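You operate a simulated robot arm through the tools that you are given. There is no shell and no other tool.

The job below is to be done with a simulated two-armed robot. You get a single attempt, and the scene is never put back.

## Task
Pick up the red can from the wooden table top with one hand, pass it to the other hand and put it on the low store shelf. Set down upright: red can.
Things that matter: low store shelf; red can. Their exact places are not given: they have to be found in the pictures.

It is judged by the outcome, as a careful person would: the job done as asked, and still so three seconds after it is handed in. It fails if anything else is knocked over, pushed out of place, dropped, spilled or broken.

## Robot
Two 7-joint arms with two-finger parallel grippers on one trunk, on a base that moves. Base frame: it is fixed to the floor where the robot stands at the start and does not move with it; the origin is under the middle of the robot, x ahead of it, y to its left, z up. Units: m, degrees, N and s.
The left shoulder is at the start at [0.05, 0.168, 1.057], the right one opposite. With the tool pointing down near the work surface each hand reaches from about 0.2 to 0.66 m from the robot's upright axis, wherever it stands, measured 20 degrees to its own side. Places, roughly: low store shelf [-3.1, 6.5, 0.4]; red can [-1.5, 3, 0.75]. Payload 1.57 kg a hand.
Tool frame (each hand has its own): the origin (TCP) lies between the finger pads and is the grasp point; the fingertips stand 0.03 m ahead of it; z points along the fingers, y is the line along which they close. The gripper opens to 0.08 m. The fingers are 0.017 m wide and 0.012 m thick; the gripper's body (0.04 by 0.082 m) begins 0.08 m behind the TCP.
Orientation is told as [roll, pitch, yaw] about the base's x, y, z axes, in that order, counted from this pose: with the fingers straight down and closing along the base's y, the tool's x points along the base's -x, its y along +y and its z along -z.

## Interface
- The arms move only by the tool apply_moves. It takes "left_plan", "right_plan" or both (then of equal length, played together; a hand with none holds still); each is a list of rows, each an object of numbers (a shift or turn left out is 0, a gripper value left out holds the last): "tx", "ty", "tz": the shift along the base's x, y, z in units of 30 mm (1.0 is 30 mm); "rx", "ry", "rz": the turn, a rotation vector about the base's x, y, z in units of 5 degrees (1.0 is 5 degrees); "fingers": the opening, from 0 (shut) to 1 (fully open). In form: [{"tx": .., "ty": .., "tz": .., "rx": .., "ry": .., "rz": .., "fingers": ..}, ...]. A call has 1 to 20 rows; each row shifts and turns the commanded pose from where the row before left it. A call with a number of a shift or a turn outside -1 to 1 is refused whole. A row lasts 0.2 s, in which the tool goes at most 0.05 m and 8.6 degrees; a call with a longer step from one row to the next is refused whole, and so is a gripper value outside its range. A pose out of reach is approached as far as the arm can. The call stops where the force on the tool passes 40 N (or 10 N more than at its start, if that is more) or the arm is blocked; 0.2 s more then pass. Each finger travels about 0.045 m/s and halts on what it meets, pressing with about 29 N; the grip force reading is that of the motor and also rises with nothing between the fingers. The clock runs only during rows and for 0.2 s after the last one: add rows that do not move to give the fingers time. The reply holds the time, the measured pose of the TCP, the force on the tool along the base axes, the opening and the grip force, in the units named above and with some noise, with the torque about the TCP (base axes, N m) and any sound that the robot's microphone picked up, and new pictures: "views" is both (left out), scene, wrist or none (wrist: the cameras of the hands that moved).
- Cameras (640 x 400 px; columns grow to the right, rows downward): "scene" is now at [0.1265, -0.0067, 1.2632]; the picture's right is [-0.07, -1.00, 0.00], its down [-0.61, 0.04, -0.79] and it looks along [0.79, -0.06, -0.61] (base axes); focal length 256 px, centre (320, 200). "left" rides on the left gripper at [0.072, 0.007, -0.122] in its tool frame; the picture's right is [-0.09, 1.00, 0.00], its down [-0.84, -0.08, -0.54] and it looks along [-0.54, -0.05, 0.84] (tool axes); focal length 238 px, centre (320, 200). "right" rides on the right gripper at [0.072, -0.007, -0.122] in its tool frame; the picture's right is [0.09, 1.00, 0.00], its down [-0.84, 0.08, -0.54] and it looks along [-0.54, 0.05, 0.84] (tool axes); focal length 238 px, centre (320, 200).
- slide_trunk(by): slides the trunk up (or, below 0, down) by that many m; the arms and the scene camera ride with it, the base frame stays. It gives what a move gives, with no picture.
- roll_base(legs): drives the robot by 1 to 6 legs, each [ahead, left, turn to the left] in m, m and degrees, along the robot's own axes; the way and the turn of a leg run together, so that a leg with both is an arc; at most 1.5 m and 180 degrees a leg. The arms and the cameras ride along, it lands a little off, and it stops where it bumps. It gives what a move gives, and a new picture of the scene camera.
- head_to(pan, tilt): turns the head with the scene camera to pan (to the left, within 80 degrees either way) and tilt (down, from -29 to 69), counted from straight ahead of the robot. It gives what a move gives, and a new picture of the scene camera.
- point_at(camera, pixels): there is no depth. For up to 12 entries [column, row, z] of the newest picture of that camera ("zoom" is the newest enlarged one), the place [x, y] in the base frame at which the ray of that pixel passes the height z, good to about 0.002 m. The clock stands still meanwhile.
- inspect(camera, box): a new picture of the part [left, top, right, bottom] of that camera's present view, enlarged. The clock stands still meanwhile.
- finish_job(): hands the job in; it is judged then, once.

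Unless the task says otherwise, let go and move clear before handing in.

The tools are called after "Emit:" as name(argument=value, ...) on one line, values as JSON. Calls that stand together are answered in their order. apply_moves: Moves the arms, as the interface text tells. Its arguments: {"type":"object","properties":{"left_plan":{"type":"array"},"right_plan":{"type":"array"},"views":{"type":"string","enum":["both","scene","wrist","none"]}},"required":[]} The other tools are called the same way: slide_trunk (by) moves the trunk up or down; roll_base (legs) drives the base; head_to (pan, tilt) turns the head that bears the scene camera; point_at (camera, pixels) gives the place at which the rays of pixels pass given heights; inspect (camera, box) takes an enlarged picture of a part of a camera's view; finish_job () hands the job in.

At the start:

```text
time_s: 0.0
left_eef_pos: [0.388, 0.1363, 1.0497]
left_tcp_rot: [0.0, 0.0, 0.0]
left_force: [-0.1, 0.6, 0.1]
left_ft_torque: [0.0, 0.02, 0.01]
left_opening: 0.0797
left_grip_force: 0.1
right_eef_pos: [0.3878, -0.1354, 1.0284]
right_tcp_rot: [0.0, 0.0, -0.1]
right_force: [0.2, -0.1, -0.3]
right_ft_torque: [0.0, 0.0, 0.02]
right_opening: 0.0799
right_grip_force: 0.2
trunk travel left (down, up): [-0.225, 0.218]
robot x, y, heading: [0.001, 0.0022, -0.1]
head pan, tilt (commanded): [-4.1, 37.4]
```

scene: 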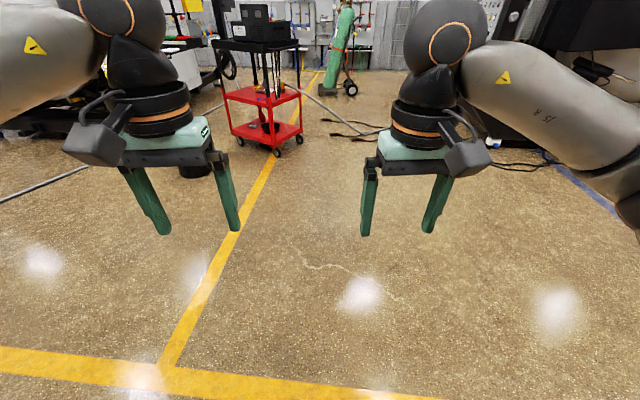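
right: 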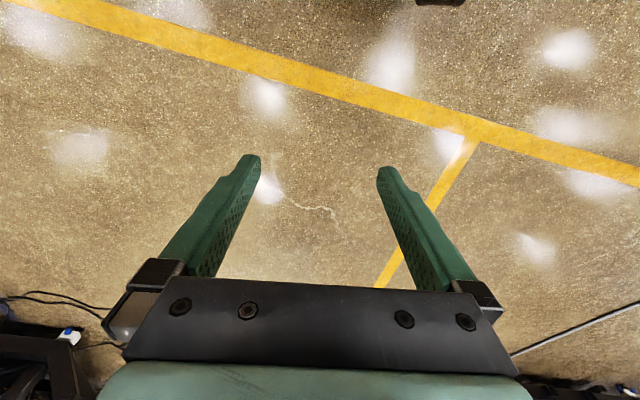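
left: 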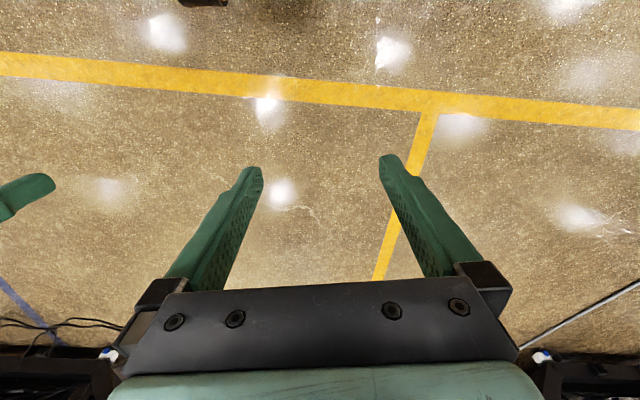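

The opening pictures show only floor and a background with a red cart; the can should be behind-left at about [-1.5, 3, 0.75]. I turn the head left to look that way before driving.

Emit:
head_to(pan=80, tilt=15)

```text
time_s: 1.6
left_eef_pos: [0.3879, 0.1357, 1.049]
left_tcp_rot: [0.1, 0.0, 0.1]
left_force: [0.0, -0.6, 0.3]
left_ft_torque: [-0.04, -0.04, -0.03]
left_opening: 0.08
left_grip_force: 0.0
right_eef_pos: [0.3875, -0.1359, 1.0273]
right_tcp_rot: [0.0, 0.0, 0.0]
right_force: [-0.6, 0.2, 0.6]
right_ft_torque: [0.03, 0.02, 0.0]
right_opening: 0.0797
right_grip_force: 0.0
trunk travel left (down, up): [-0.225, 0.218]
robot x, y, heading: [0.0018, 0.0009, -0.1]
head pan, tilt (commanded): [80.0, 15.0]
```

scene: 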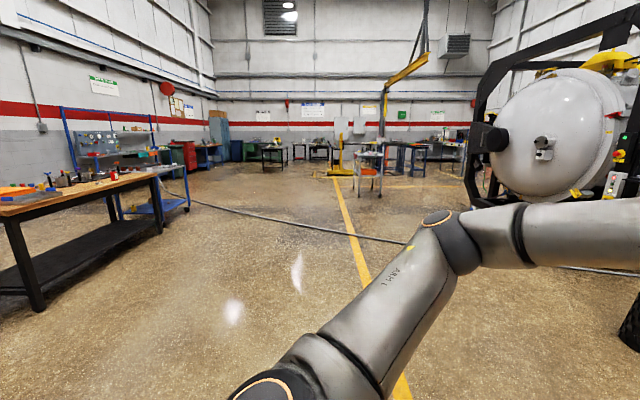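

A wooden-topped bench is at the left of the view (cols 0–180, rows 165–220), with items on it. I zoom in on it.

Emit:
inspect(camera="scene", box=[0, 100, 240, 250])

Emit:
point_at(camera="scene", pixels=[[152, 178, 0.75], [10, 205, 0.75], [40, 308, 0.0], [160, 232, 0.0], [186, 208, 0.0], [186, 170, 0.4]])

```text
2.67 times, centred on (120, 175) of scene
```

zoom: 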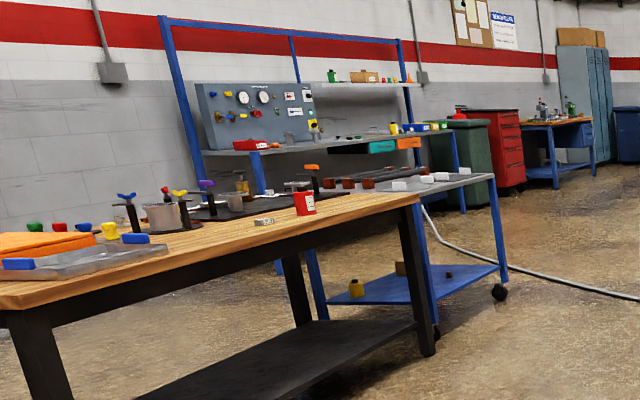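

```text
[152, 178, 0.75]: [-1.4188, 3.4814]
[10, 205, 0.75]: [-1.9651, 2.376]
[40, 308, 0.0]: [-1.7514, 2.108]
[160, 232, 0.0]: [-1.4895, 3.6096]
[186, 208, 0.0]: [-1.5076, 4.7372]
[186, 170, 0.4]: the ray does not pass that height
```

The red can with a white label stands on the wooden top at zoom (304, 203), near its long front edge. I measure its place and the table edge.

Emit:
point_at(camera="zoom", pixels=[[305, 215, 0.75], [295, 213, 0.75], [316, 213, 0.75], [305, 193, 0.83], [415, 203, 0.75], [300, 230, 0.75], [100, 280, 0.75], [5, 305, 0.75], [428, 353, 0.0], [58, 390, 0.0]])

```text
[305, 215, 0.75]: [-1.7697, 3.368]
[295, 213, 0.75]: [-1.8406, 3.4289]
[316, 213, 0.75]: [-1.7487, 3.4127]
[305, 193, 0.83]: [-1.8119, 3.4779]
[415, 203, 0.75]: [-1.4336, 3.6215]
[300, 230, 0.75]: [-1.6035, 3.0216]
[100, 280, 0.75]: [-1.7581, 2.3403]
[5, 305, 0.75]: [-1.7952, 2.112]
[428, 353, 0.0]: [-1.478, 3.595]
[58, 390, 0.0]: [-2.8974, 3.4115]
```

The can is roughly at [-1.78, 3.4], and the table's front edge runs from about [-1.79, 2.1] to [-1.43, 3.6], facing roughly +x. The floor between is clear, so I turn left and drive part of the way with the head straight.

Emit:
head_to(pan=0, tilt=25)

Emit:
roll_base(legs=[[0, 0, 90], [1.4, 0, 0]])

```text
time_s: 3.1
left_eef_pos: [0.3882, 0.1356, 1.0493]
left_tcp_rot: [0.0, -0.1, 0.0]
left_force: [0.2, -0.5, 0.5]
left_ft_torque: [-0.01, 0.01, 0.02]
left_opening: 0.0802
left_grip_force: 0.2
right_eef_pos: [0.3886, -0.1359, 1.0275]
right_tcp_rot: [0.0, 0.0, 0.0]
right_force: [-0.6, 0.2, -0.2]
right_ft_torque: [-0.02, -0.01, -0.05]
right_opening: 0.0801
right_grip_force: 0.0
trunk travel left (down, up): [-0.225, 0.218]
robot x, y, heading: [-0.002, -0.0002, -0.1]
head pan, tilt (commanded): [0.0, 25.0]
```

scene: 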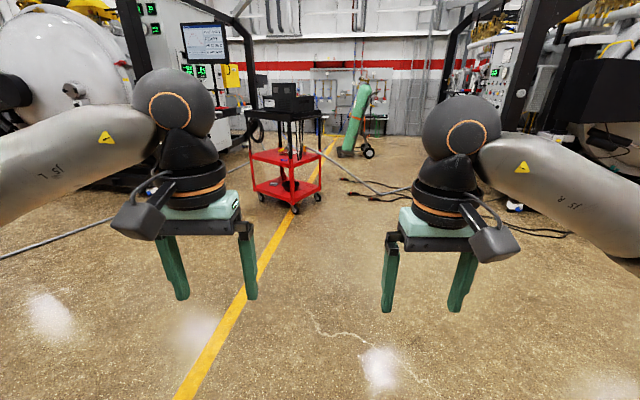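

```text
time_s: 13.9
left_eef_pos: [-0.1302, 1.795, 1.0476]
left_tcp_rot: [0.0, 0.0, 90.0]
left_force: [-0.8, -0.6, 0.0]
left_ft_torque: [0.0, -0.03, 0.01]
left_opening: 0.0799
left_grip_force: 0.1
right_eef_pos: [0.1417, 1.7951, 1.027]
right_tcp_rot: [0.1, 0.0, 89.9]
right_force: [0.0, 1.3, 0.1]
right_ft_torque: [-0.01, -0.01, -0.01]
right_opening: 0.08
right_grip_force: 0.0
trunk travel left (down, up): [-0.225, 0.218]
robot x, y, heading: [0.0042, 1.4077, 89.8]
head pan, tilt (commanded): [0.0, 25.0]
```

scene: 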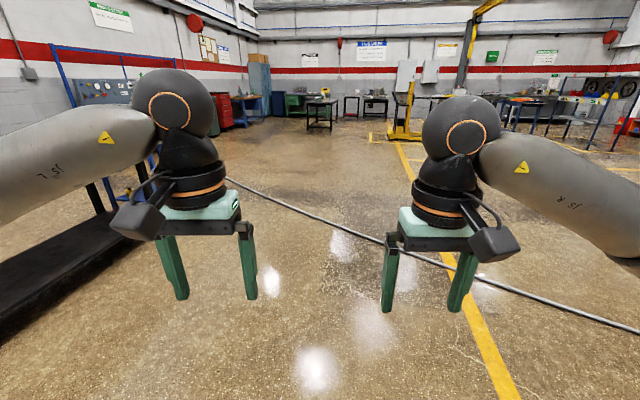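

The way ahead is clear (hose at row ~240 on the floor crosses the aisle farther on). I drive on a bit and turn to face the table.

Emit:
roll_base(legs=[[1.5, 0, 0], [0, 0, 76]])

```text
time_s: 24.6
left_eef_pos: [-0.4017, 2.8621, 1.0503]
left_tcp_rot: [0.0, 0.0, 165.9]
left_force: [-0.2, -0.2, 0.2]
left_ft_torque: [-0.02, 0.02, 0.04]
left_opening: 0.0801
left_grip_force: 0.0
right_eef_pos: [-0.3347, 3.1249, 1.0286]
right_tcp_rot: [0.0, 0.0, 166.0]
right_force: [-0.2, -0.5, -0.2]
right_ft_torque: [0.0, -0.01, -0.02]
right_opening: 0.08
right_grip_force: 0.2
trunk travel left (down, up): [-0.225, 0.218]
robot x, y, heading: [0.0059, 2.901, 166.0]
head pan, tilt (commanded): [0.0, 25.0]
```

scene: 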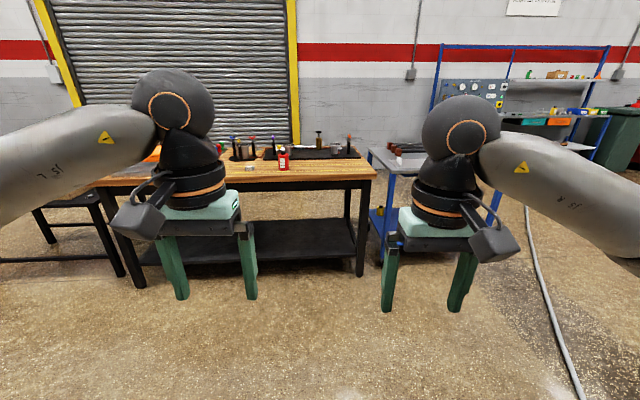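

Emit:
inspect(camera="scene", box=[140, 110, 400, 272])

Emit:
point_at(camera="scene", pixels=[[283, 169, 0.75], [283, 169, 0.8], [376, 179, 0.75], [376, 179, 0.8], [362, 277, 0.0], [142, 287, 0.0], [278, 188, 0.75]])

```text
2.46 times, centred on (270, 191) of scene
```

zoom: 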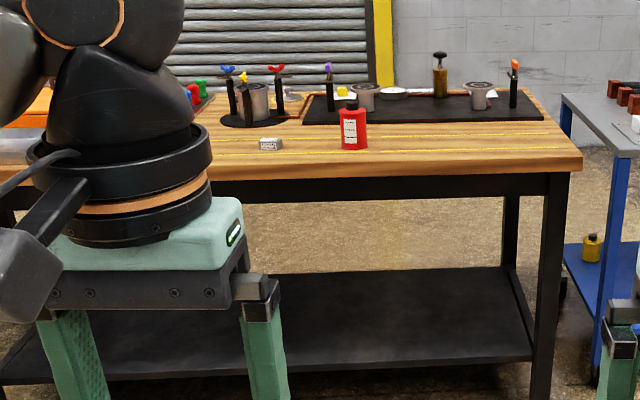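

```text
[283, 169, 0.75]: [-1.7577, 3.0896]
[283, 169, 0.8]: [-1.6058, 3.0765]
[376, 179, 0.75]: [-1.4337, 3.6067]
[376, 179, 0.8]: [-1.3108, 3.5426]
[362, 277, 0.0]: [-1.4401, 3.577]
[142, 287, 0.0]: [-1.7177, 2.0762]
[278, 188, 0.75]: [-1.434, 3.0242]
```

The can is a red bottle-like can with a cap at zoom (354, 130), near the table front. Before approaching I look to the right toward [-3.1, 6.5] to find the low store shelf.

Emit:
head_to(pan=-50, tilt=10)

```text
time_s: 25.8
left_eef_pos: [-0.4012, 2.8627, 1.0493]
left_tcp_rot: [-0.1, 0.1, 166.0]
left_force: [-0.4, 0.5, -0.4]
left_ft_torque: [-0.02, -0.02, -0.01]
left_opening: 0.08
left_grip_force: 0.1
right_eef_pos: [-0.3342, 3.1259, 1.0268]
right_tcp_rot: [-0.1, -0.1, 165.9]
right_force: [-0.6, 0.2, 0.1]
right_ft_torque: [0.01, 0.0, -0.03]
right_opening: 0.0799
right_grip_force: 0.1
trunk travel left (down, up): [-0.225, 0.218]
robot x, y, heading: [0.0083, 2.9014, 165.9]
head pan, tilt (commanded): [-50.0, 10.0]
```

scene: 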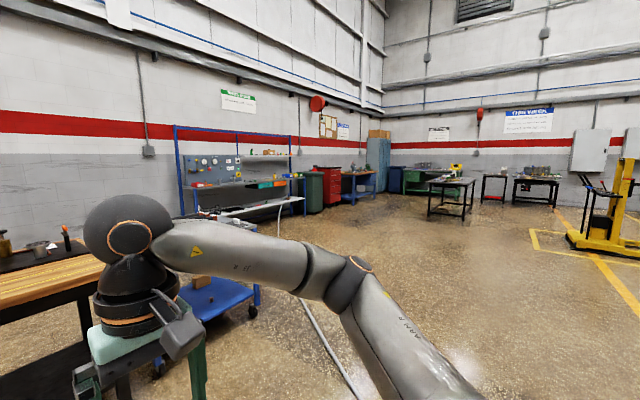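

The expected shelf direction falls around (253, 200), which is the blue-framed rack with a grey lower shelf. I zoom in there.

Emit:
inspect(camera="scene", box=[160, 115, 400, 265])

```text
2.67 times, centred on (280, 190) of scene
```

zoom: 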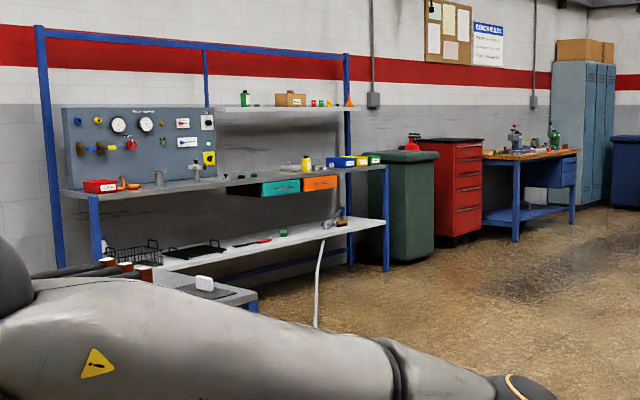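

The rack's lower grey shelf (zoom row ~240, cols 150–380) holds baskets and small things and is likely the low store shelf. I measure it.

Emit:
point_at(camera="zoom", pixels=[[383, 224, 0.4], [160, 268, 0.4], [220, 240, 0.4], [345, 217, 0.4], [387, 271, 0.0], [350, 262, 0.0], [285, 236, 0.4], [318, 325, 0.0]])

```text
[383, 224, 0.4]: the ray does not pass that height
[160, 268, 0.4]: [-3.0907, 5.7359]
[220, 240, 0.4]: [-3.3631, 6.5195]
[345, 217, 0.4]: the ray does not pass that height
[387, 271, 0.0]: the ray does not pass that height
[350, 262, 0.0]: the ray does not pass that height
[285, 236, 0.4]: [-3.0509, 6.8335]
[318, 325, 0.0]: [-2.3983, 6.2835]
```

The low grey shelf matches [-3.1, 6.5, 0.4] (zoom row ~240). It sits under a bench top, so the placing hand must come in from the front. First the can: I turn a little and drive nearer to the table, head toward the can.

Emit:
roll_base(legs=[[0, 0, 4], [0.65, 0, 0]])

Emit:
head_to(pan=0, tilt=30)

```text
time_s: 29.8
left_eef_pos: [-1.0316, 2.9494, 1.0491]
left_tcp_rot: [0.0, 0.0, 169.8]
left_force: [-0.6, -0.3, -0.3]
left_ft_torque: [-0.01, -0.01, -0.02]
left_opening: 0.0799
left_grip_force: 0.1
right_eef_pos: [-0.9833, 3.2161, 1.0285]
right_tcp_rot: [0.0, 0.0, 169.7]
right_force: [-0.5, 0.4, -0.3]
right_ft_torque: [0.01, -0.01, 0.01]
right_opening: 0.0802
right_grip_force: 0.1
trunk travel left (down, up): [-0.225, 0.218]
robot x, y, heading: [-0.6241, 3.013, 169.8]
head pan, tilt (commanded): [-50.0, 10.0]
```

scene: 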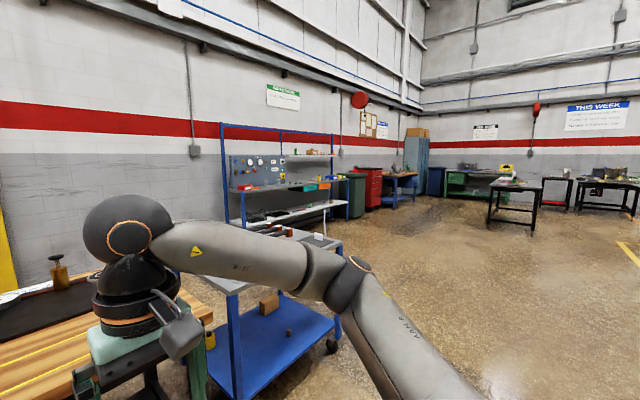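

```text
time_s: 31.0
left_eef_pos: [-1.0321, 2.9497, 1.049]
left_tcp_rot: [0.1, -0.1, 169.8]
left_force: [0.9, 1.2, -0.6]
left_ft_torque: [-0.01, 0.02, -0.03]
left_opening: 0.08
left_grip_force: 0.1
right_eef_pos: [-0.9838, 3.216, 1.0276]
right_tcp_rot: [0.0, 0.0, 169.8]
right_force: [-0.1, -0.1, -0.5]
right_ft_torque: [0.0, 0.0, -0.01]
right_opening: 0.08
right_grip_force: 0.0
trunk travel left (down, up): [-0.225, 0.218]
robot x, y, heading: [-0.6253, 3.0163, 169.9]
head pan, tilt (commanded): [0.0, 30.0]
```

scene: 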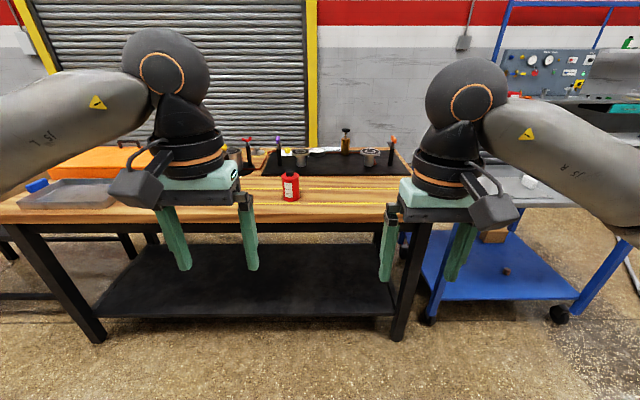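

Emit:
inspect(camera="scene", box=[210, 120, 410, 245])

Emit:
point_at(camera="scene", pixels=[[291, 200, 0.75], [291, 200, 0.8], [290, 222, 0.75], [290, 222, 0.8], [399, 341, 0.0], [98, 343, 0.0]])

```text
3.20 times, centred on (310, 182) of scene
```

zoom: 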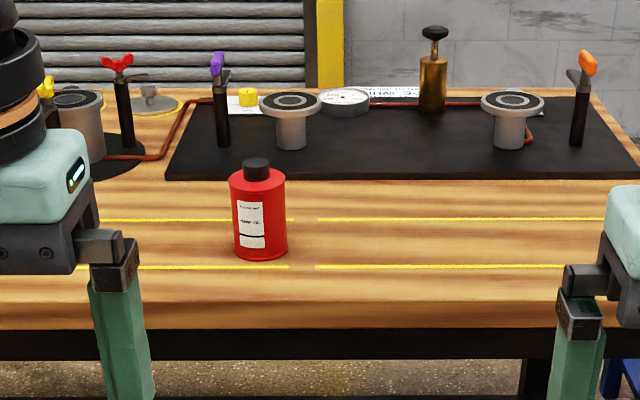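

```text
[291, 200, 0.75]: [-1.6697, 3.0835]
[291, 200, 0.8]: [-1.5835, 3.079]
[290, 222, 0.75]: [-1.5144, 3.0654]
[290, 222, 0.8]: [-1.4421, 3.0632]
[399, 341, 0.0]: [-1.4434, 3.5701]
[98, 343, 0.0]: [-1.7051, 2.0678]
```

The can stands in clear view: red body at zoom (260, 215), black cap at (257, 168), base front at (262, 258). I measure its size and height lines from this closer picture.

Emit:
point_at(camera="zoom", pixels=[[262, 259, 0.8], [262, 259, 0.77], [236, 250, 0.8], [288, 248, 0.8], [230, 176, 0.9], [286, 174, 0.9], [257, 161, 0.92], [256, 301, 0.8], [560, 301, 0.8], [256, 327, 0.76]])

```text
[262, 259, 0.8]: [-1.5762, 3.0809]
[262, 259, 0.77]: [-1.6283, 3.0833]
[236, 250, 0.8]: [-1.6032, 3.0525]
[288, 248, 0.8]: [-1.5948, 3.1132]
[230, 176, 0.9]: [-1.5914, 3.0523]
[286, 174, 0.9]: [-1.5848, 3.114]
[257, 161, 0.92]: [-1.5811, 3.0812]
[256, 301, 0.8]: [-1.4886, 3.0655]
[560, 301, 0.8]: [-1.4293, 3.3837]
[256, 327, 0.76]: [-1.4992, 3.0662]
```

The numbers agree with a table top at z≈0.80, the can centre near [-1.605, 3.083], about 0.062 m wide and ~0.095 m tall plus cap, 0.11 m inside the table edge. I drive 0.40 m nearer so the can comes within the left hand's reach.

Emit:
roll_base(legs=[[0.4, 0, 0]])

Emit:
head_to(pan=8, tilt=40)

```text
time_s: 33.5
left_eef_pos: [-1.4251, 3.0204, 1.048]
left_tcp_rot: [0.0, 0.1, 169.8]
left_force: [-0.6, -0.3, 0.2]
left_ft_torque: [0.01, 0.01, -0.02]
left_opening: 0.0802
left_grip_force: 0.1
right_eef_pos: [-1.3755, 3.2882, 1.0288]
right_tcp_rot: [0.0, 0.0, 169.7]
right_force: [-0.4, 0.5, 0.1]
right_ft_torque: [-0.02, 0.0, -0.01]
right_opening: 0.0801
right_grip_force: 0.1
trunk travel left (down, up): [-0.225, 0.218]
robot x, y, heading: [-1.0147, 3.0847, 169.7]
head pan, tilt (commanded): [0.0, 30.0]
```

scene: 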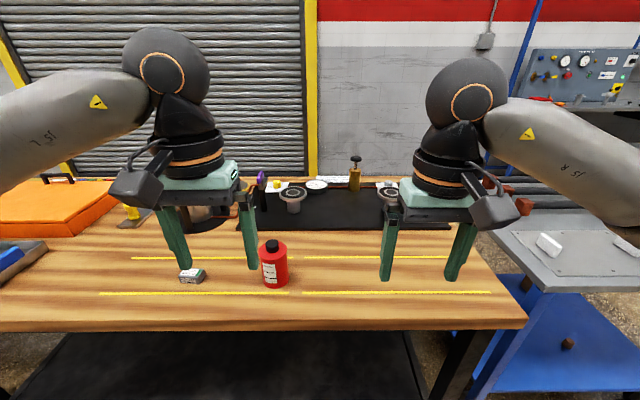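

```text
time_s: 34.2
left_eef_pos: [-1.4246, 3.0204, 1.0495]
left_tcp_rot: [0.0, 0.0, 169.8]
left_force: [-0.1, -0.5, -0.4]
left_ft_torque: [-0.04, 0.01, 0.04]
left_opening: 0.0797
left_grip_force: 0.0
right_eef_pos: [-1.3754, 3.2865, 1.0262]
right_tcp_rot: [0.0, 0.0, 169.8]
right_force: [-0.6, -0.2, -0.6]
right_ft_torque: [0.0, -0.01, -0.03]
right_opening: 0.0799
right_grip_force: 0.0
trunk travel left (down, up): [-0.225, 0.218]
robot x, y, heading: [-1.0193, 3.0882, 169.9]
head pan, tilt (commanded): [8.0, 40.0]
```

scene: 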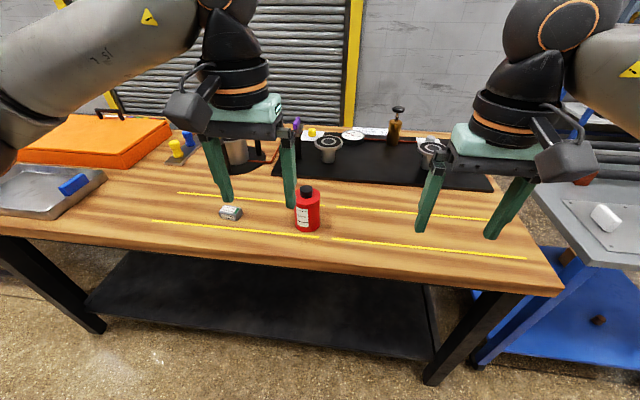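

The can is at (307, 210) and the small white box at (230, 213) is to its left. I zoom and measure again from here.

Emit:
inspect(camera="scene", box=[200, 160, 360, 260])

```text
4.00 times, centred on (280, 210) of scene
```

zoom: 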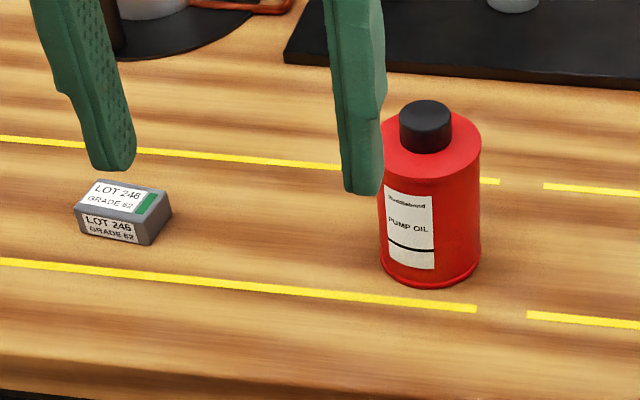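

Emit:
point_at(camera="zoom", pixels=[[430, 286, 0.8], [381, 264, 0.8], [481, 260, 0.8], [381, 150, 0.9], [481, 142, 0.9], [425, 108, 0.92], [425, 142, 0.9], [430, 286, 0.78], [172, 215, 0.8], [425, 108, 0.9]])

```text
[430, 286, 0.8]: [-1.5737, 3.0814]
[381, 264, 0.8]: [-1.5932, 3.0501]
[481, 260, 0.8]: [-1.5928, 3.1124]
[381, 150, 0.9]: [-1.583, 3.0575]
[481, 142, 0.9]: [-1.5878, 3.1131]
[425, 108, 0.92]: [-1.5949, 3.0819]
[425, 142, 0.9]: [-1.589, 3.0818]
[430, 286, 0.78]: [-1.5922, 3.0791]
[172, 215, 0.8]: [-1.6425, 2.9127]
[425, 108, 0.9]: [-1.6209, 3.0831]
```

The can centre is at about [-1.604, 3.0815]: base z≈0.80, shoulder z≈0.888, cap top z≈0.913, diameter ≈0.062. I bring the left hand above it at a safe height (tips ≈1.02), yawed −45° so the right hand can later come in from the right rear.

Emit:
apply_moves(left_plan=[{"tx": -0.74, "ty": 0.25, "rz": -1, "fingers": 1}, {"tx": -0.74, "ty": 0.25, "rz": -1}, {"tx": -0.74, "ty": 0.25, "rz": -1}, {"tx": -0.74, "ty": 0.25, "rz": -1}, {"tx": -0.74, "ty": 0.25, "rz": -1}, {"tx": -0.74, "ty": 0.25, "rz": -1}, {"tx": -0.74, "ty": 0.25, "rz": -1}, {"tx": -0.78, "ty": 0.28, "rz": -1}, {"rz": -1}, {}], views="both")

```text
time_s: 36.4
left_eef_pos: [-1.5513, 3.0617, 1.0361]
left_tcp_rot: [0.1, -0.1, 129.9]
left_force: [-0.1, -0.1, 0.3]
left_ft_torque: [0.0, 0.01, -0.01]
left_opening: 0.0802
left_grip_force: 0.0
left hand out of reach, approached as far as the arm can: row 7, 8, 9
right_eef_pos: [-1.3763, 3.2861, 1.0265]
right_tcp_rot: [-0.1, 0.1, 169.7]
right_force: [-0.3, 0.0, -0.2]
right_ft_torque: [0.04, -0.01, -0.01]
right_opening: 0.0803
right_grip_force: 0.1
trunk travel left (down, up): [-0.225, 0.218]
robot x, y, heading: [-1.0182, 3.0843, 169.7]
head pan, tilt (commanded): [8.0, 40.0]
```

scene: 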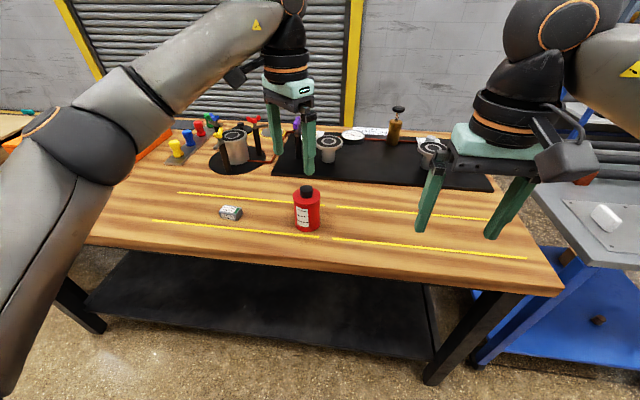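
left: 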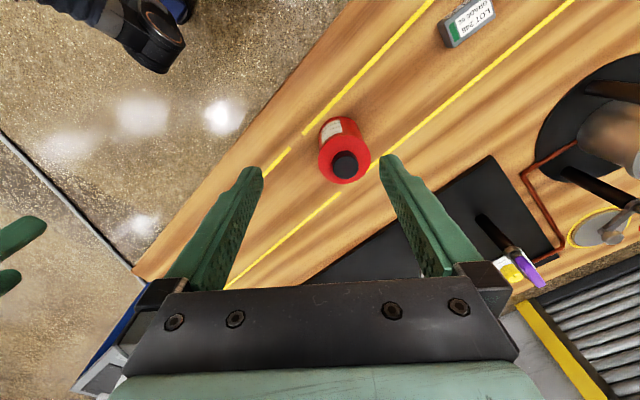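

The left hand ran out of reach at this height (stopped at [-1.551, 3.062]). In the left picture a black robot part shows at the upper left (150, 40), likely my base; I check how far it extends before moving nearer.

Emit:
point_at(camera="left", pixels=[[170, 72, 0.0], [170, 72, 0.3], [185, 40, 0.0], [185, 40, 0.3], [345, 165, 0.913], [133, 275, 0.8], [440, 5, 0.8]])

Emit:
inspect(camera="left", box=[0, 0, 260, 162])

Emit:
head_to(pan=0, tilt=69)

```text
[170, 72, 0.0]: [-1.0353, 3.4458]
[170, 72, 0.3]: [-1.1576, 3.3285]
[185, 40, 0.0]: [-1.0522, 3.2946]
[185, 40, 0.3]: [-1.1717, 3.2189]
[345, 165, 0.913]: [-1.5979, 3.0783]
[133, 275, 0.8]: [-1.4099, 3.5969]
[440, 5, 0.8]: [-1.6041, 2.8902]
```

```text
2.46 times, centred on (130, 81) of left
```

zoom: 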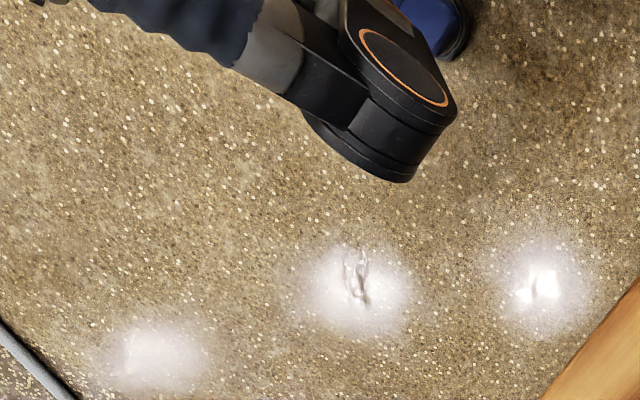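

```text
time_s: 37.4
left_eef_pos: [-1.5505, 3.0623, 1.0364]
left_tcp_rot: [0.0, -0.1, 129.9]
left_force: [0.7, 0.2, 0.0]
left_ft_torque: [0.03, -0.01, 0.01]
left_opening: 0.0802
left_grip_force: 0.0
right_eef_pos: [-1.3767, 3.2882, 1.0282]
right_tcp_rot: [0.0, 0.0, 169.7]
right_force: [0.1, -0.4, 0.8]
right_ft_torque: [-0.01, 0.06, -0.02]
right_opening: 0.0798
right_grip_force: 0.1
trunk travel left (down, up): [-0.225, 0.218]
robot x, y, heading: [-1.0239, 3.085, 169.7]
head pan, tilt (commanded): [0.0, 68.8]
```

scene: 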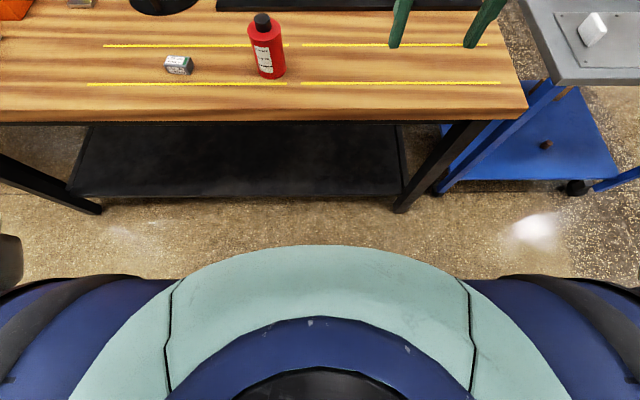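

The head now sees my own rounded body front at (320, 248) and the table's lower shelf edge at row ~197. I measure the gap.

Emit:
point_at(camera="scene", pixels=[[320, 247, 0.0], [320, 247, 0.3], [320, 247, 0.6], [240, 196, 0.15], [240, 196, 0.2], [240, 122, 0.76], [240, 112, 0.8], [268, 77, 0.8], [262, 18, 0.913], [395, 212, 0.0], [98, 213, 0.0]])

```text
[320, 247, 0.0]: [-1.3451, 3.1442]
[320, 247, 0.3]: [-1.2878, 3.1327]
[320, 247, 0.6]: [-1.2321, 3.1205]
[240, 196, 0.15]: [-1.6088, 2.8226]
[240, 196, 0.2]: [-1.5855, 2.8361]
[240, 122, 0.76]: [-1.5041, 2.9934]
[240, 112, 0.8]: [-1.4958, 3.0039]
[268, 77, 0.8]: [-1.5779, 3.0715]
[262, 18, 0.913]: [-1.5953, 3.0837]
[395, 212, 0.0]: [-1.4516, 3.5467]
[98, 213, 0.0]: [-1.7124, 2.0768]
```

My base front is around x≈-1.29 to -1.34, with ≥0.2 m to the table's lower shelf, so 0.10 m nearer is safe; the raised left hand (tips ≈1.0 m) passes well above the can cap (0.913).

Emit:
roll_base(legs=[[0.1, 0, 0]])

Emit:
head_to(pan=5, tilt=45)

```text
time_s: 38.5
left_eef_pos: [-1.6506, 3.0802, 1.038]
left_tcp_rot: [0.1, 0.0, 129.9]
left_force: [-1.1, -0.3, 0.4]
left_ft_torque: [0.02, 0.03, 0.0]
left_opening: 0.08
left_grip_force: 0.0
right_eef_pos: [-1.4747, 3.3048, 1.0279]
right_tcp_rot: [0.0, 0.0, 169.7]
right_force: [0.3, 0.3, -0.2]
right_ft_torque: [0.02, 0.01, 0.01]
right_opening: 0.08
right_grip_force: 0.0
trunk travel left (down, up): [-0.225, 0.218]
robot x, y, heading: [-1.1164, 3.1028, 169.8]
head pan, tilt (commanded): [0.0, 68.8]
```

scene: 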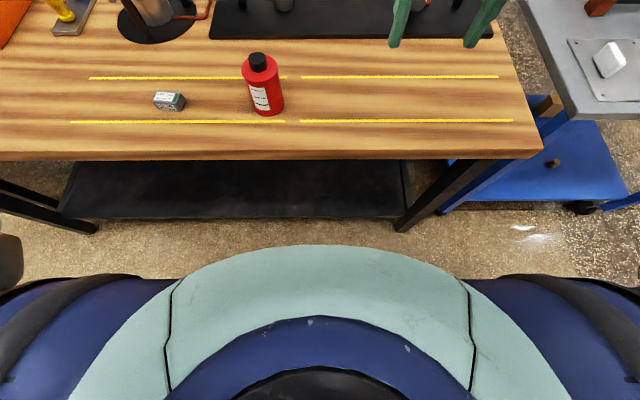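

```text
time_s: 39.4
left_eef_pos: [-1.6492, 3.0787, 1.0375]
left_tcp_rot: [0.1, 0.0, 129.9]
left_force: [-0.2, 1.5, -0.3]
left_ft_torque: [0.02, -0.03, -0.01]
left_opening: 0.0803
left_grip_force: 0.2
right_eef_pos: [-1.4733, 3.3044, 1.0277]
right_tcp_rot: [0.0, 0.0, 169.8]
right_force: [0.7, 0.7, 0.6]
right_ft_torque: [0.04, 0.02, 0.02]
right_opening: 0.0801
right_grip_force: 0.1
trunk travel left (down, up): [-0.225, 0.218]
robot x, y, heading: [-1.1175, 3.1016, 169.8]
head pan, tilt (commanded): [5.0, 45.0]
```

scene: 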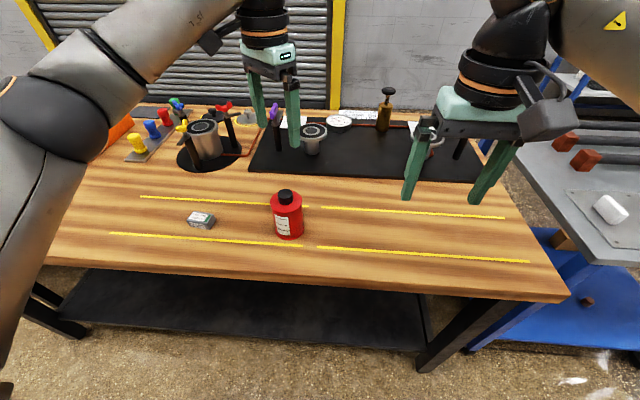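

Now the left hand is at [-1.649, 3.079, 1.038], just past the can. I move it back over the can centre and look through its camera.

Emit:
apply_moves(left_plan=[{"tx": 0.75, "ty": 0.05, "fingers": 1}, {"tx": 0.75, "ty": 0.03}, {}, {}], views="both")

```text
time_s: 40.4
left_eef_pos: [-1.6041, 3.0811, 1.037]
left_tcp_rot: [0.0, -0.1, 130.0]
left_force: [0.4, 1.0, 0.0]
left_ft_torque: [0.02, -0.01, 0.0]
left_opening: 0.08
left_grip_force: 0.1
right_eef_pos: [-1.4739, 3.3044, 1.0282]
right_tcp_rot: [0.0, 0.0, 169.8]
right_force: [0.1, 0.1, -0.2]
right_ft_torque: [-0.01, 0.01, 0.03]
right_opening: 0.0799
right_grip_force: 0.1
trunk travel left (down, up): [-0.225, 0.218]
robot x, y, heading: [-1.1166, 3.1042, 169.7]
head pan, tilt (commanded): [5.0, 45.0]
```

scene: 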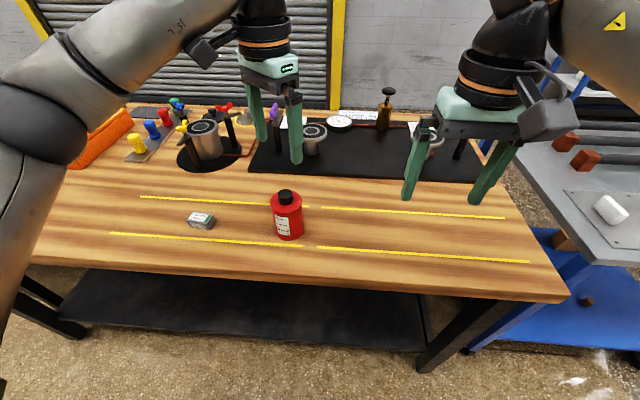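
left: 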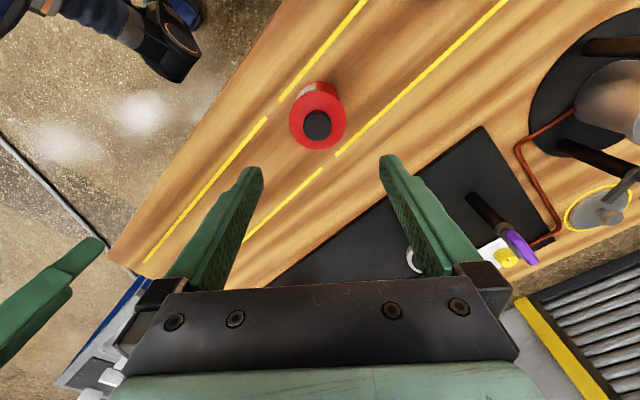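

The cap appears at left (317, 125). I check its place through the left camera.

Emit:
inspect(camera="left", box=[240, 50, 400, 150])

Emit:
point_at(camera="left", pixels=[[317, 124, 0.913], [290, 122, 0.888], [345, 118, 0.888], [318, 149, 0.888], [310, 83, 0.888]])

```text
4.00 times, centred on (320, 100) of left
```

zoom: 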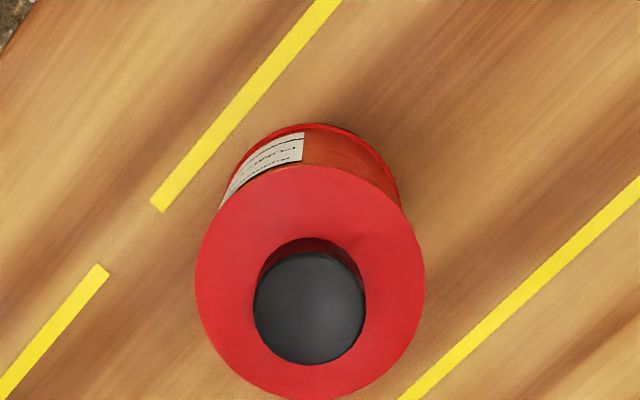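

```text
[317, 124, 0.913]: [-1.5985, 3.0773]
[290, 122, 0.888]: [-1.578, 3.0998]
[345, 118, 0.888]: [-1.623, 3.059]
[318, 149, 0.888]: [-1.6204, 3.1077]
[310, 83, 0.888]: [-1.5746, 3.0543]
```

Emit:
point_at(camera="zoom", pixels=[[309, 307, 0.913], [195, 280, 0.888], [425, 283, 0.888], [308, 165, 0.888], [307, 398, 0.888], [310, 282, 0.888]])

```text
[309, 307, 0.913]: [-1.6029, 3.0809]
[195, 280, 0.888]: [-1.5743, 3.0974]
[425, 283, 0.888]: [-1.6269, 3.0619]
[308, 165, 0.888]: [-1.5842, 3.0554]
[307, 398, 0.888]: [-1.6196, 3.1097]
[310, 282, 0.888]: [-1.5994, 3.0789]
```

Both readings put the can axis at [-1.6025, 3.081], right under the TCP [-1.604, 3.081]. I descend to just above the can (tips ≈0.92) and check with the cameras.

Emit:
apply_moves(left_plan=[{"tz": -0.75, "tx": 0.05}, {"tz": -0.75}, {"tz": -0.75}, {"tz": -0.65}, {}, {}], views="both")

```text
time_s: 41.8
left_eef_pos: [-1.6041, 3.0817, 0.9492]
left_tcp_rot: [0.0, -0.1, 129.9]
left_force: [-1.0, -0.5, 0.8]
left_ft_torque: [0.04, 0.0, -0.01]
left_opening: 0.0803
left_grip_force: 0.1
right_eef_pos: [-1.4745, 3.3065, 1.0282]
right_tcp_rot: [0.0, 0.1, 169.7]
right_force: [-0.6, 0.6, 0.1]
right_ft_torque: [0.01, -0.02, 0.03]
right_opening: 0.08
right_grip_force: 0.1
trunk travel left (down, up): [-0.225, 0.218]
robot x, y, heading: [-1.1155, 3.1039, 169.8]
head pan, tilt (commanded): [5.0, 45.0]
```

scene: 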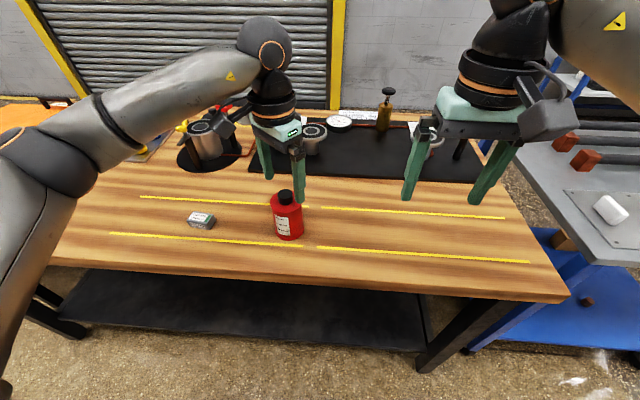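
left: 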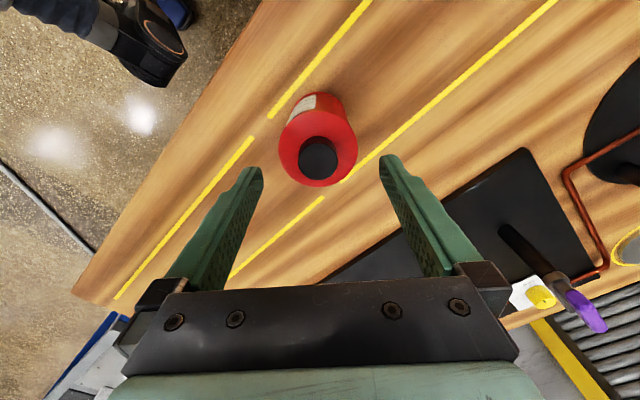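

The can sits midway between the finger tips in the left view (can col 318, tips at 262/380). I descend the last 70 mm to TCP z≈0.88 slowly.

Emit:
apply_moves(left_plan=[{"tz": -0.6, "tx": 0.04}, {"tz": -0.6}, {"tz": -0.6}, {"tz": -0.5}, {}, {}], views="both")

```text
time_s: 43.2
left_eef_pos: [-1.6012, 3.0809, 0.8817]
left_tcp_rot: [0.0, -0.1, 129.9]
left_force: [0.4, -0.5, 0.7]
left_ft_torque: [-0.02, 0.0, -0.01]
left_opening: 0.08
left_grip_force: 0.0
right_eef_pos: [-1.4748, 3.3052, 1.0281]
right_tcp_rot: [0.0, 0.0, 169.8]
right_force: [0.2, 0.1, -0.5]
right_ft_torque: [0.0, -0.02, 0.01]
right_opening: 0.08
right_grip_force: 0.0
trunk travel left (down, up): [-0.225, 0.218]
robot x, y, heading: [-1.1144, 3.0993, 169.8]
head pan, tilt (commanded): [5.0, 45.0]
```

scene: 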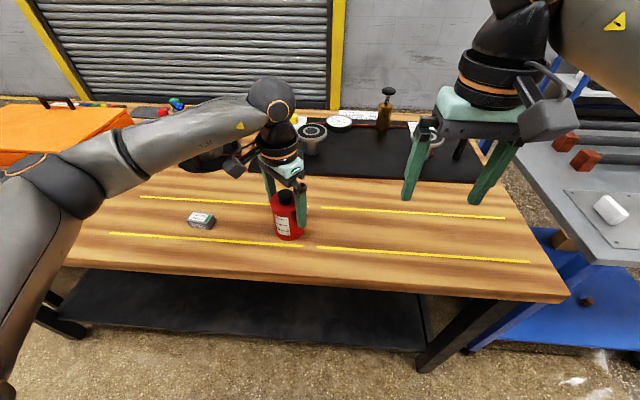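
left: 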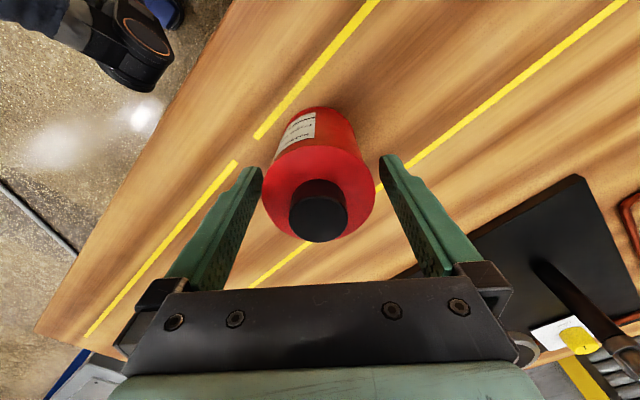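

The can shoulder (cols 263–376) is centred between the fingers with no contact force. I close the left gripper.

Emit:
apply_moves(left_plan=[{"fingers": 0.5}, {"fingers": 0}, {}, {}, {}], views="wrist")

```text
time_s: 44.4
left_eef_pos: [-1.6032, 3.0817, 0.8813]
left_tcp_rot: [0.0, -0.1, 129.9]
left_force: [0.5, 0.7, -0.3]
left_ft_torque: [0.11, -0.13, -0.02]
left_opening: 0.0635
left_grip_force: 29.2
right_eef_pos: [-1.4739, 3.3037, 1.0282]
right_tcp_rot: [0.0, 0.1, 169.8]
right_force: [-0.7, -0.1, -0.2]
right_ft_torque: [0.03, 0.01, 0.02]
right_opening: 0.0799
right_grip_force: 0.0
trunk travel left (down, up): [-0.225, 0.218]
robot x, y, heading: [-1.1135, 3.1013, 169.6]
head pan, tilt (commanded): [5.0, 45.0]
```

left: 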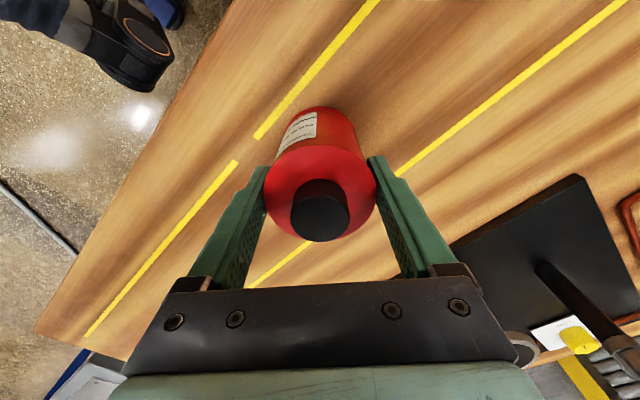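

The grip holds at 0.0635 m with 29 N, so the can is held. I lift it straight up.

Emit:
apply_moves(left_plan=[{"tz": 0.3}, {"tz": 0.6}, {"tz": 0.8}, {"tz": 0.8}, {"tz": 0.8}, {"tz": 0.5}, {}, {}], views="both")

```text
time_s: 46.2
left_eef_pos: [-1.6017, 3.0822, 0.9952]
left_tcp_rot: [0.0, -0.1, 129.9]
left_force: [0.2, -0.6, -2.5]
left_ft_torque: [0.03, 0.02, -0.02]
left_opening: 0.0635
left_grip_force: 28.9
right_eef_pos: [-1.474, 3.3048, 1.0272]
right_tcp_rot: [0.0, -0.1, 169.8]
right_force: [0.6, 0.0, 0.1]
right_ft_torque: [-0.01, 0.0, -0.02]
right_opening: 0.0798
right_grip_force: 0.1
trunk travel left (down, up): [-0.225, 0.218]
robot x, y, heading: [-1.1178, 3.102, 169.6]
head pan, tilt (commanded): [5.0, 45.0]
```

scene: 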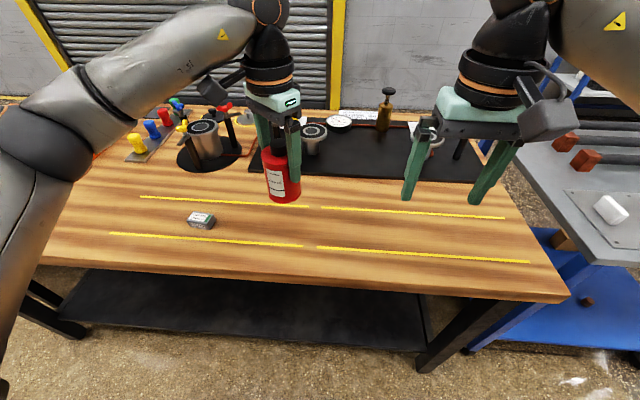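
left: 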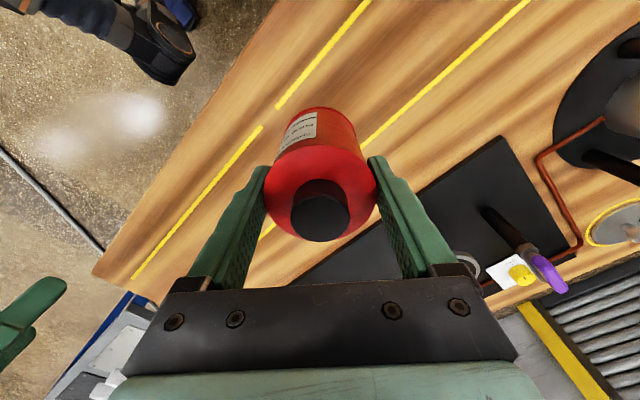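

The can is up (weight ≈2.5 N) and still upright between the fingers. I back the base away from the table into free floor for the handover.

Emit:
roll_base(legs=[[-0.7, 0, 0]])

```text
time_s: 50.1
left_eef_pos: [-0.9043, 2.9571, 0.9955]
left_tcp_rot: [-0.1, -0.1, 129.7]
left_force: [-0.5, -0.1, -4.0]
left_ft_torque: [0.04, -0.01, 0.01]
left_opening: 0.0635
left_grip_force: 29.2
right_eef_pos: [-0.7766, 3.1784, 1.0279]
right_tcp_rot: [-0.1, 0.0, 169.5]
right_force: [0.2, -0.5, -0.1]
right_ft_torque: [-0.01, -0.02, 0.0]
right_opening: 0.0801
right_grip_force: 0.1
trunk travel left (down, up): [-0.225, 0.218]
robot x, y, heading: [-0.4222, 2.9745, 169.4]
head pan, tilt (commanded): [5.0, 45.0]
```

scene: 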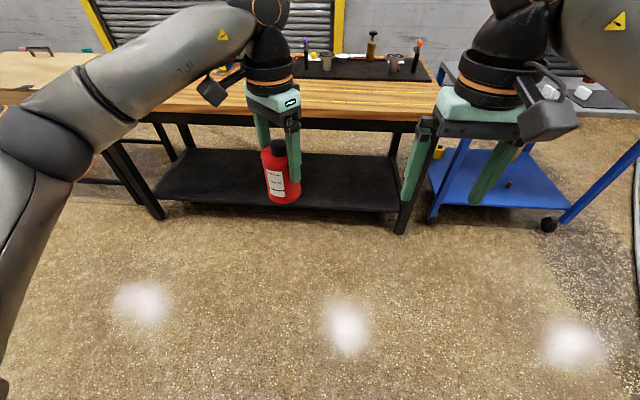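

The robot is in clear floor with the can held at [-0.904, 2.957, 0.996]. I begin the handover by yawing the right hand +50° so it will approach along the left hand's closing line.

Emit:
apply_moves(right_plan=[{"rz": 1, "fingers": 1}, {"rz": 1}, {"rz": 1}, {"rz": 1}, {"rz": 1}, {"rz": 1}, {"rz": 1}, {"rz": 1}, {"rz": 1}, {"rz": 1}, {}], views="scene")

```text
time_s: 52.5
left_eef_pos: [-0.9047, 2.9565, 0.9955]
left_tcp_rot: [0.0, -0.1, 129.7]
left_force: [-0.3, 0.1, -2.6]
left_ft_torque: [-0.01, -0.01, 0.04]
left_opening: 0.0638
left_grip_force: 28.7
right_eef_pos: [-0.777, 3.179, 1.0272]
right_tcp_rot: [0.1, 0.0, -140.5]
right_force: [-0.6, -0.6, 0.0]
right_ft_torque: [0.0, 0.02, 0.0]
right_opening: 0.0801
right_grip_force: 0.0
trunk travel left (down, up): [-0.225, 0.218]
robot x, y, heading: [-0.4211, 2.9755, 169.7]
head pan, tilt (commanded): [5.0, 45.0]
```

scene: 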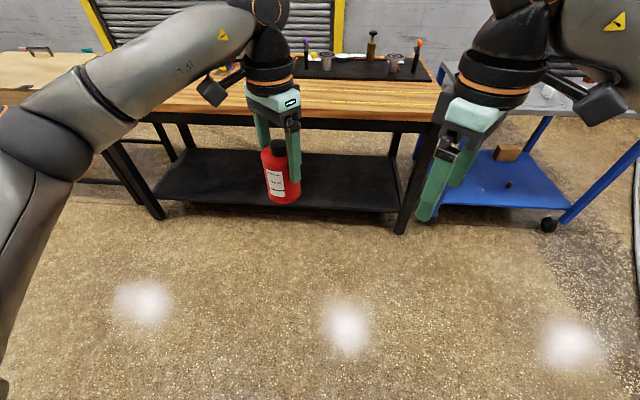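

The right hand now closes across the left hand's line. I tilt it toward the can while bringing it to a stand-off place, the first half now.

Emit:
apply_moves(right_plan=[{"tx": -0.127, "ty": -0.495, "tz": 0.05, "rx": -0.636, "ry": 0.772}, {"tx": -0.127, "ty": -0.495, "tz": 0.05, "rx": -0.636, "ry": 0.772}, {"tx": -0.127, "ty": -0.495, "tz": 0.05, "rx": -0.636, "ry": 0.772}, {"tx": -0.127, "ty": -0.495, "tz": 0.05, "rx": -0.636, "ry": 0.772}, {"tx": -0.127, "ty": -0.495, "tz": 0.05, "rx": -0.636, "ry": 0.772}, {}], views="both")

```text
time_s: 53.9
left_eef_pos: [-0.9065, 2.9563, 0.994]
left_tcp_rot: [0.0, -0.1, 129.7]
left_force: [0.1, -0.1, -2.3]
left_ft_torque: [0.0, 0.02, 0.02]
left_opening: 0.0635
left_grip_force: 29.0
right_eef_pos: [-0.7967, 3.104, 1.0345]
right_tcp_rot: [0.0, -25.2, -140.5]
right_force: [0.9, -0.6, -0.5]
right_ft_torque: [-0.06, 0.01, 0.03]
right_opening: 0.08
right_grip_force: 0.1
trunk travel left (down, up): [-0.225, 0.218]
robot x, y, heading: [-0.4233, 2.9761, 169.5]
head pan, tilt (commanded): [5.0, 45.0]
```

scene: 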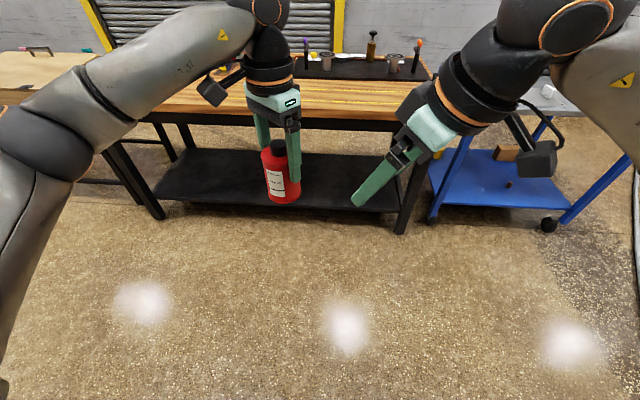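
right: 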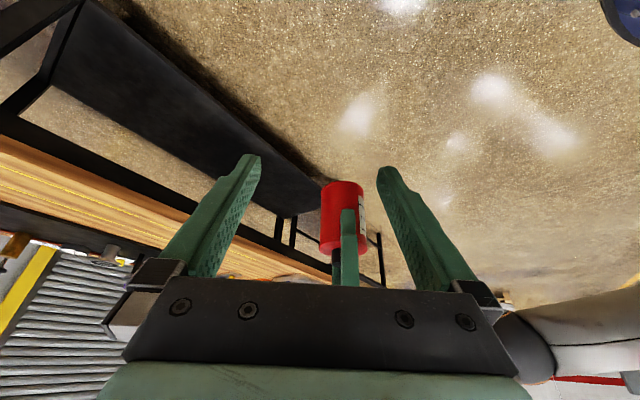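

The can appears at right-view (343, 218), between the right fingers, with the left finger at (348, 250). I continue the tilt to 40° below level.

Emit:
apply_moves(right_plan=[{"tx": -0.127, "ty": -0.495, "tz": 0.05, "rx": -0.636, "ry": 0.772}, {"tx": -0.127, "ty": -0.495, "tz": 0.05, "rx": -0.636, "ry": 0.772}, {"tx": -0.127, "ty": -0.495, "tz": 0.05, "rx": -0.636, "ry": 0.772}, {"tx": -0.127, "ty": -0.495, "tz": 0.05, "rx": -0.636, "ry": 0.772}, {"tx": -0.127, "ty": -0.495, "tz": 0.05, "rx": -0.636, "ry": 0.772}, {}, {}], views="both")

```text
time_s: 55.5
left_eef_pos: [-0.9054, 2.957, 0.9954]
left_tcp_rot: [0.0, -0.1, 129.7]
left_force: [-0.5, -0.1, -2.9]
left_ft_torque: [-0.02, 0.0, 0.0]
left_opening: 0.0636
left_grip_force: 29.3
right_eef_pos: [-0.8156, 3.0305, 1.0415]
right_tcp_rot: [0.1, -50.1, -140.4]
right_force: [-0.5, -0.7, 0.5]
right_ft_torque: [0.0, -0.03, 0.01]
right_opening: 0.0799
right_grip_force: 0.0
trunk travel left (down, up): [-0.225, 0.218]
robot x, y, heading: [-0.4216, 2.977, 169.7]
head pan, tilt (commanded): [5.0, 45.0]
```

scene: 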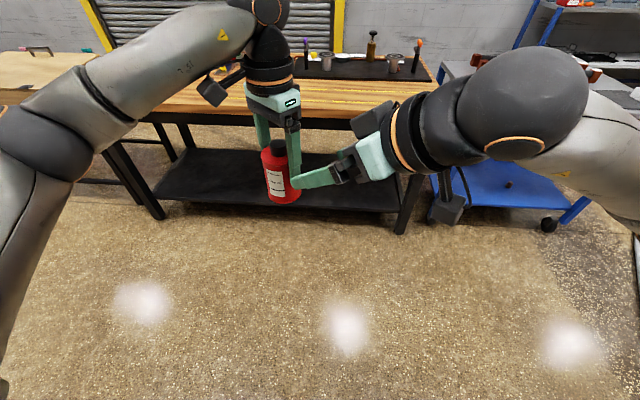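
right: 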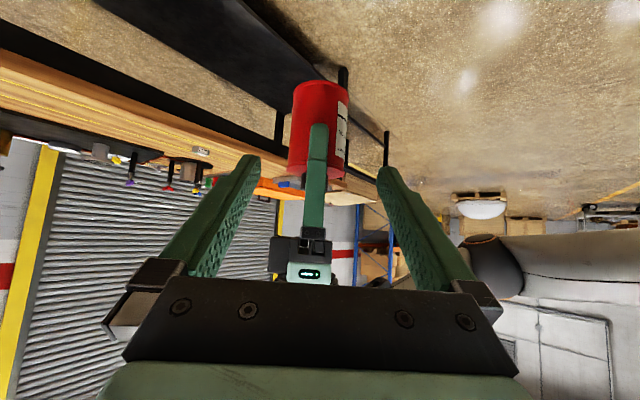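

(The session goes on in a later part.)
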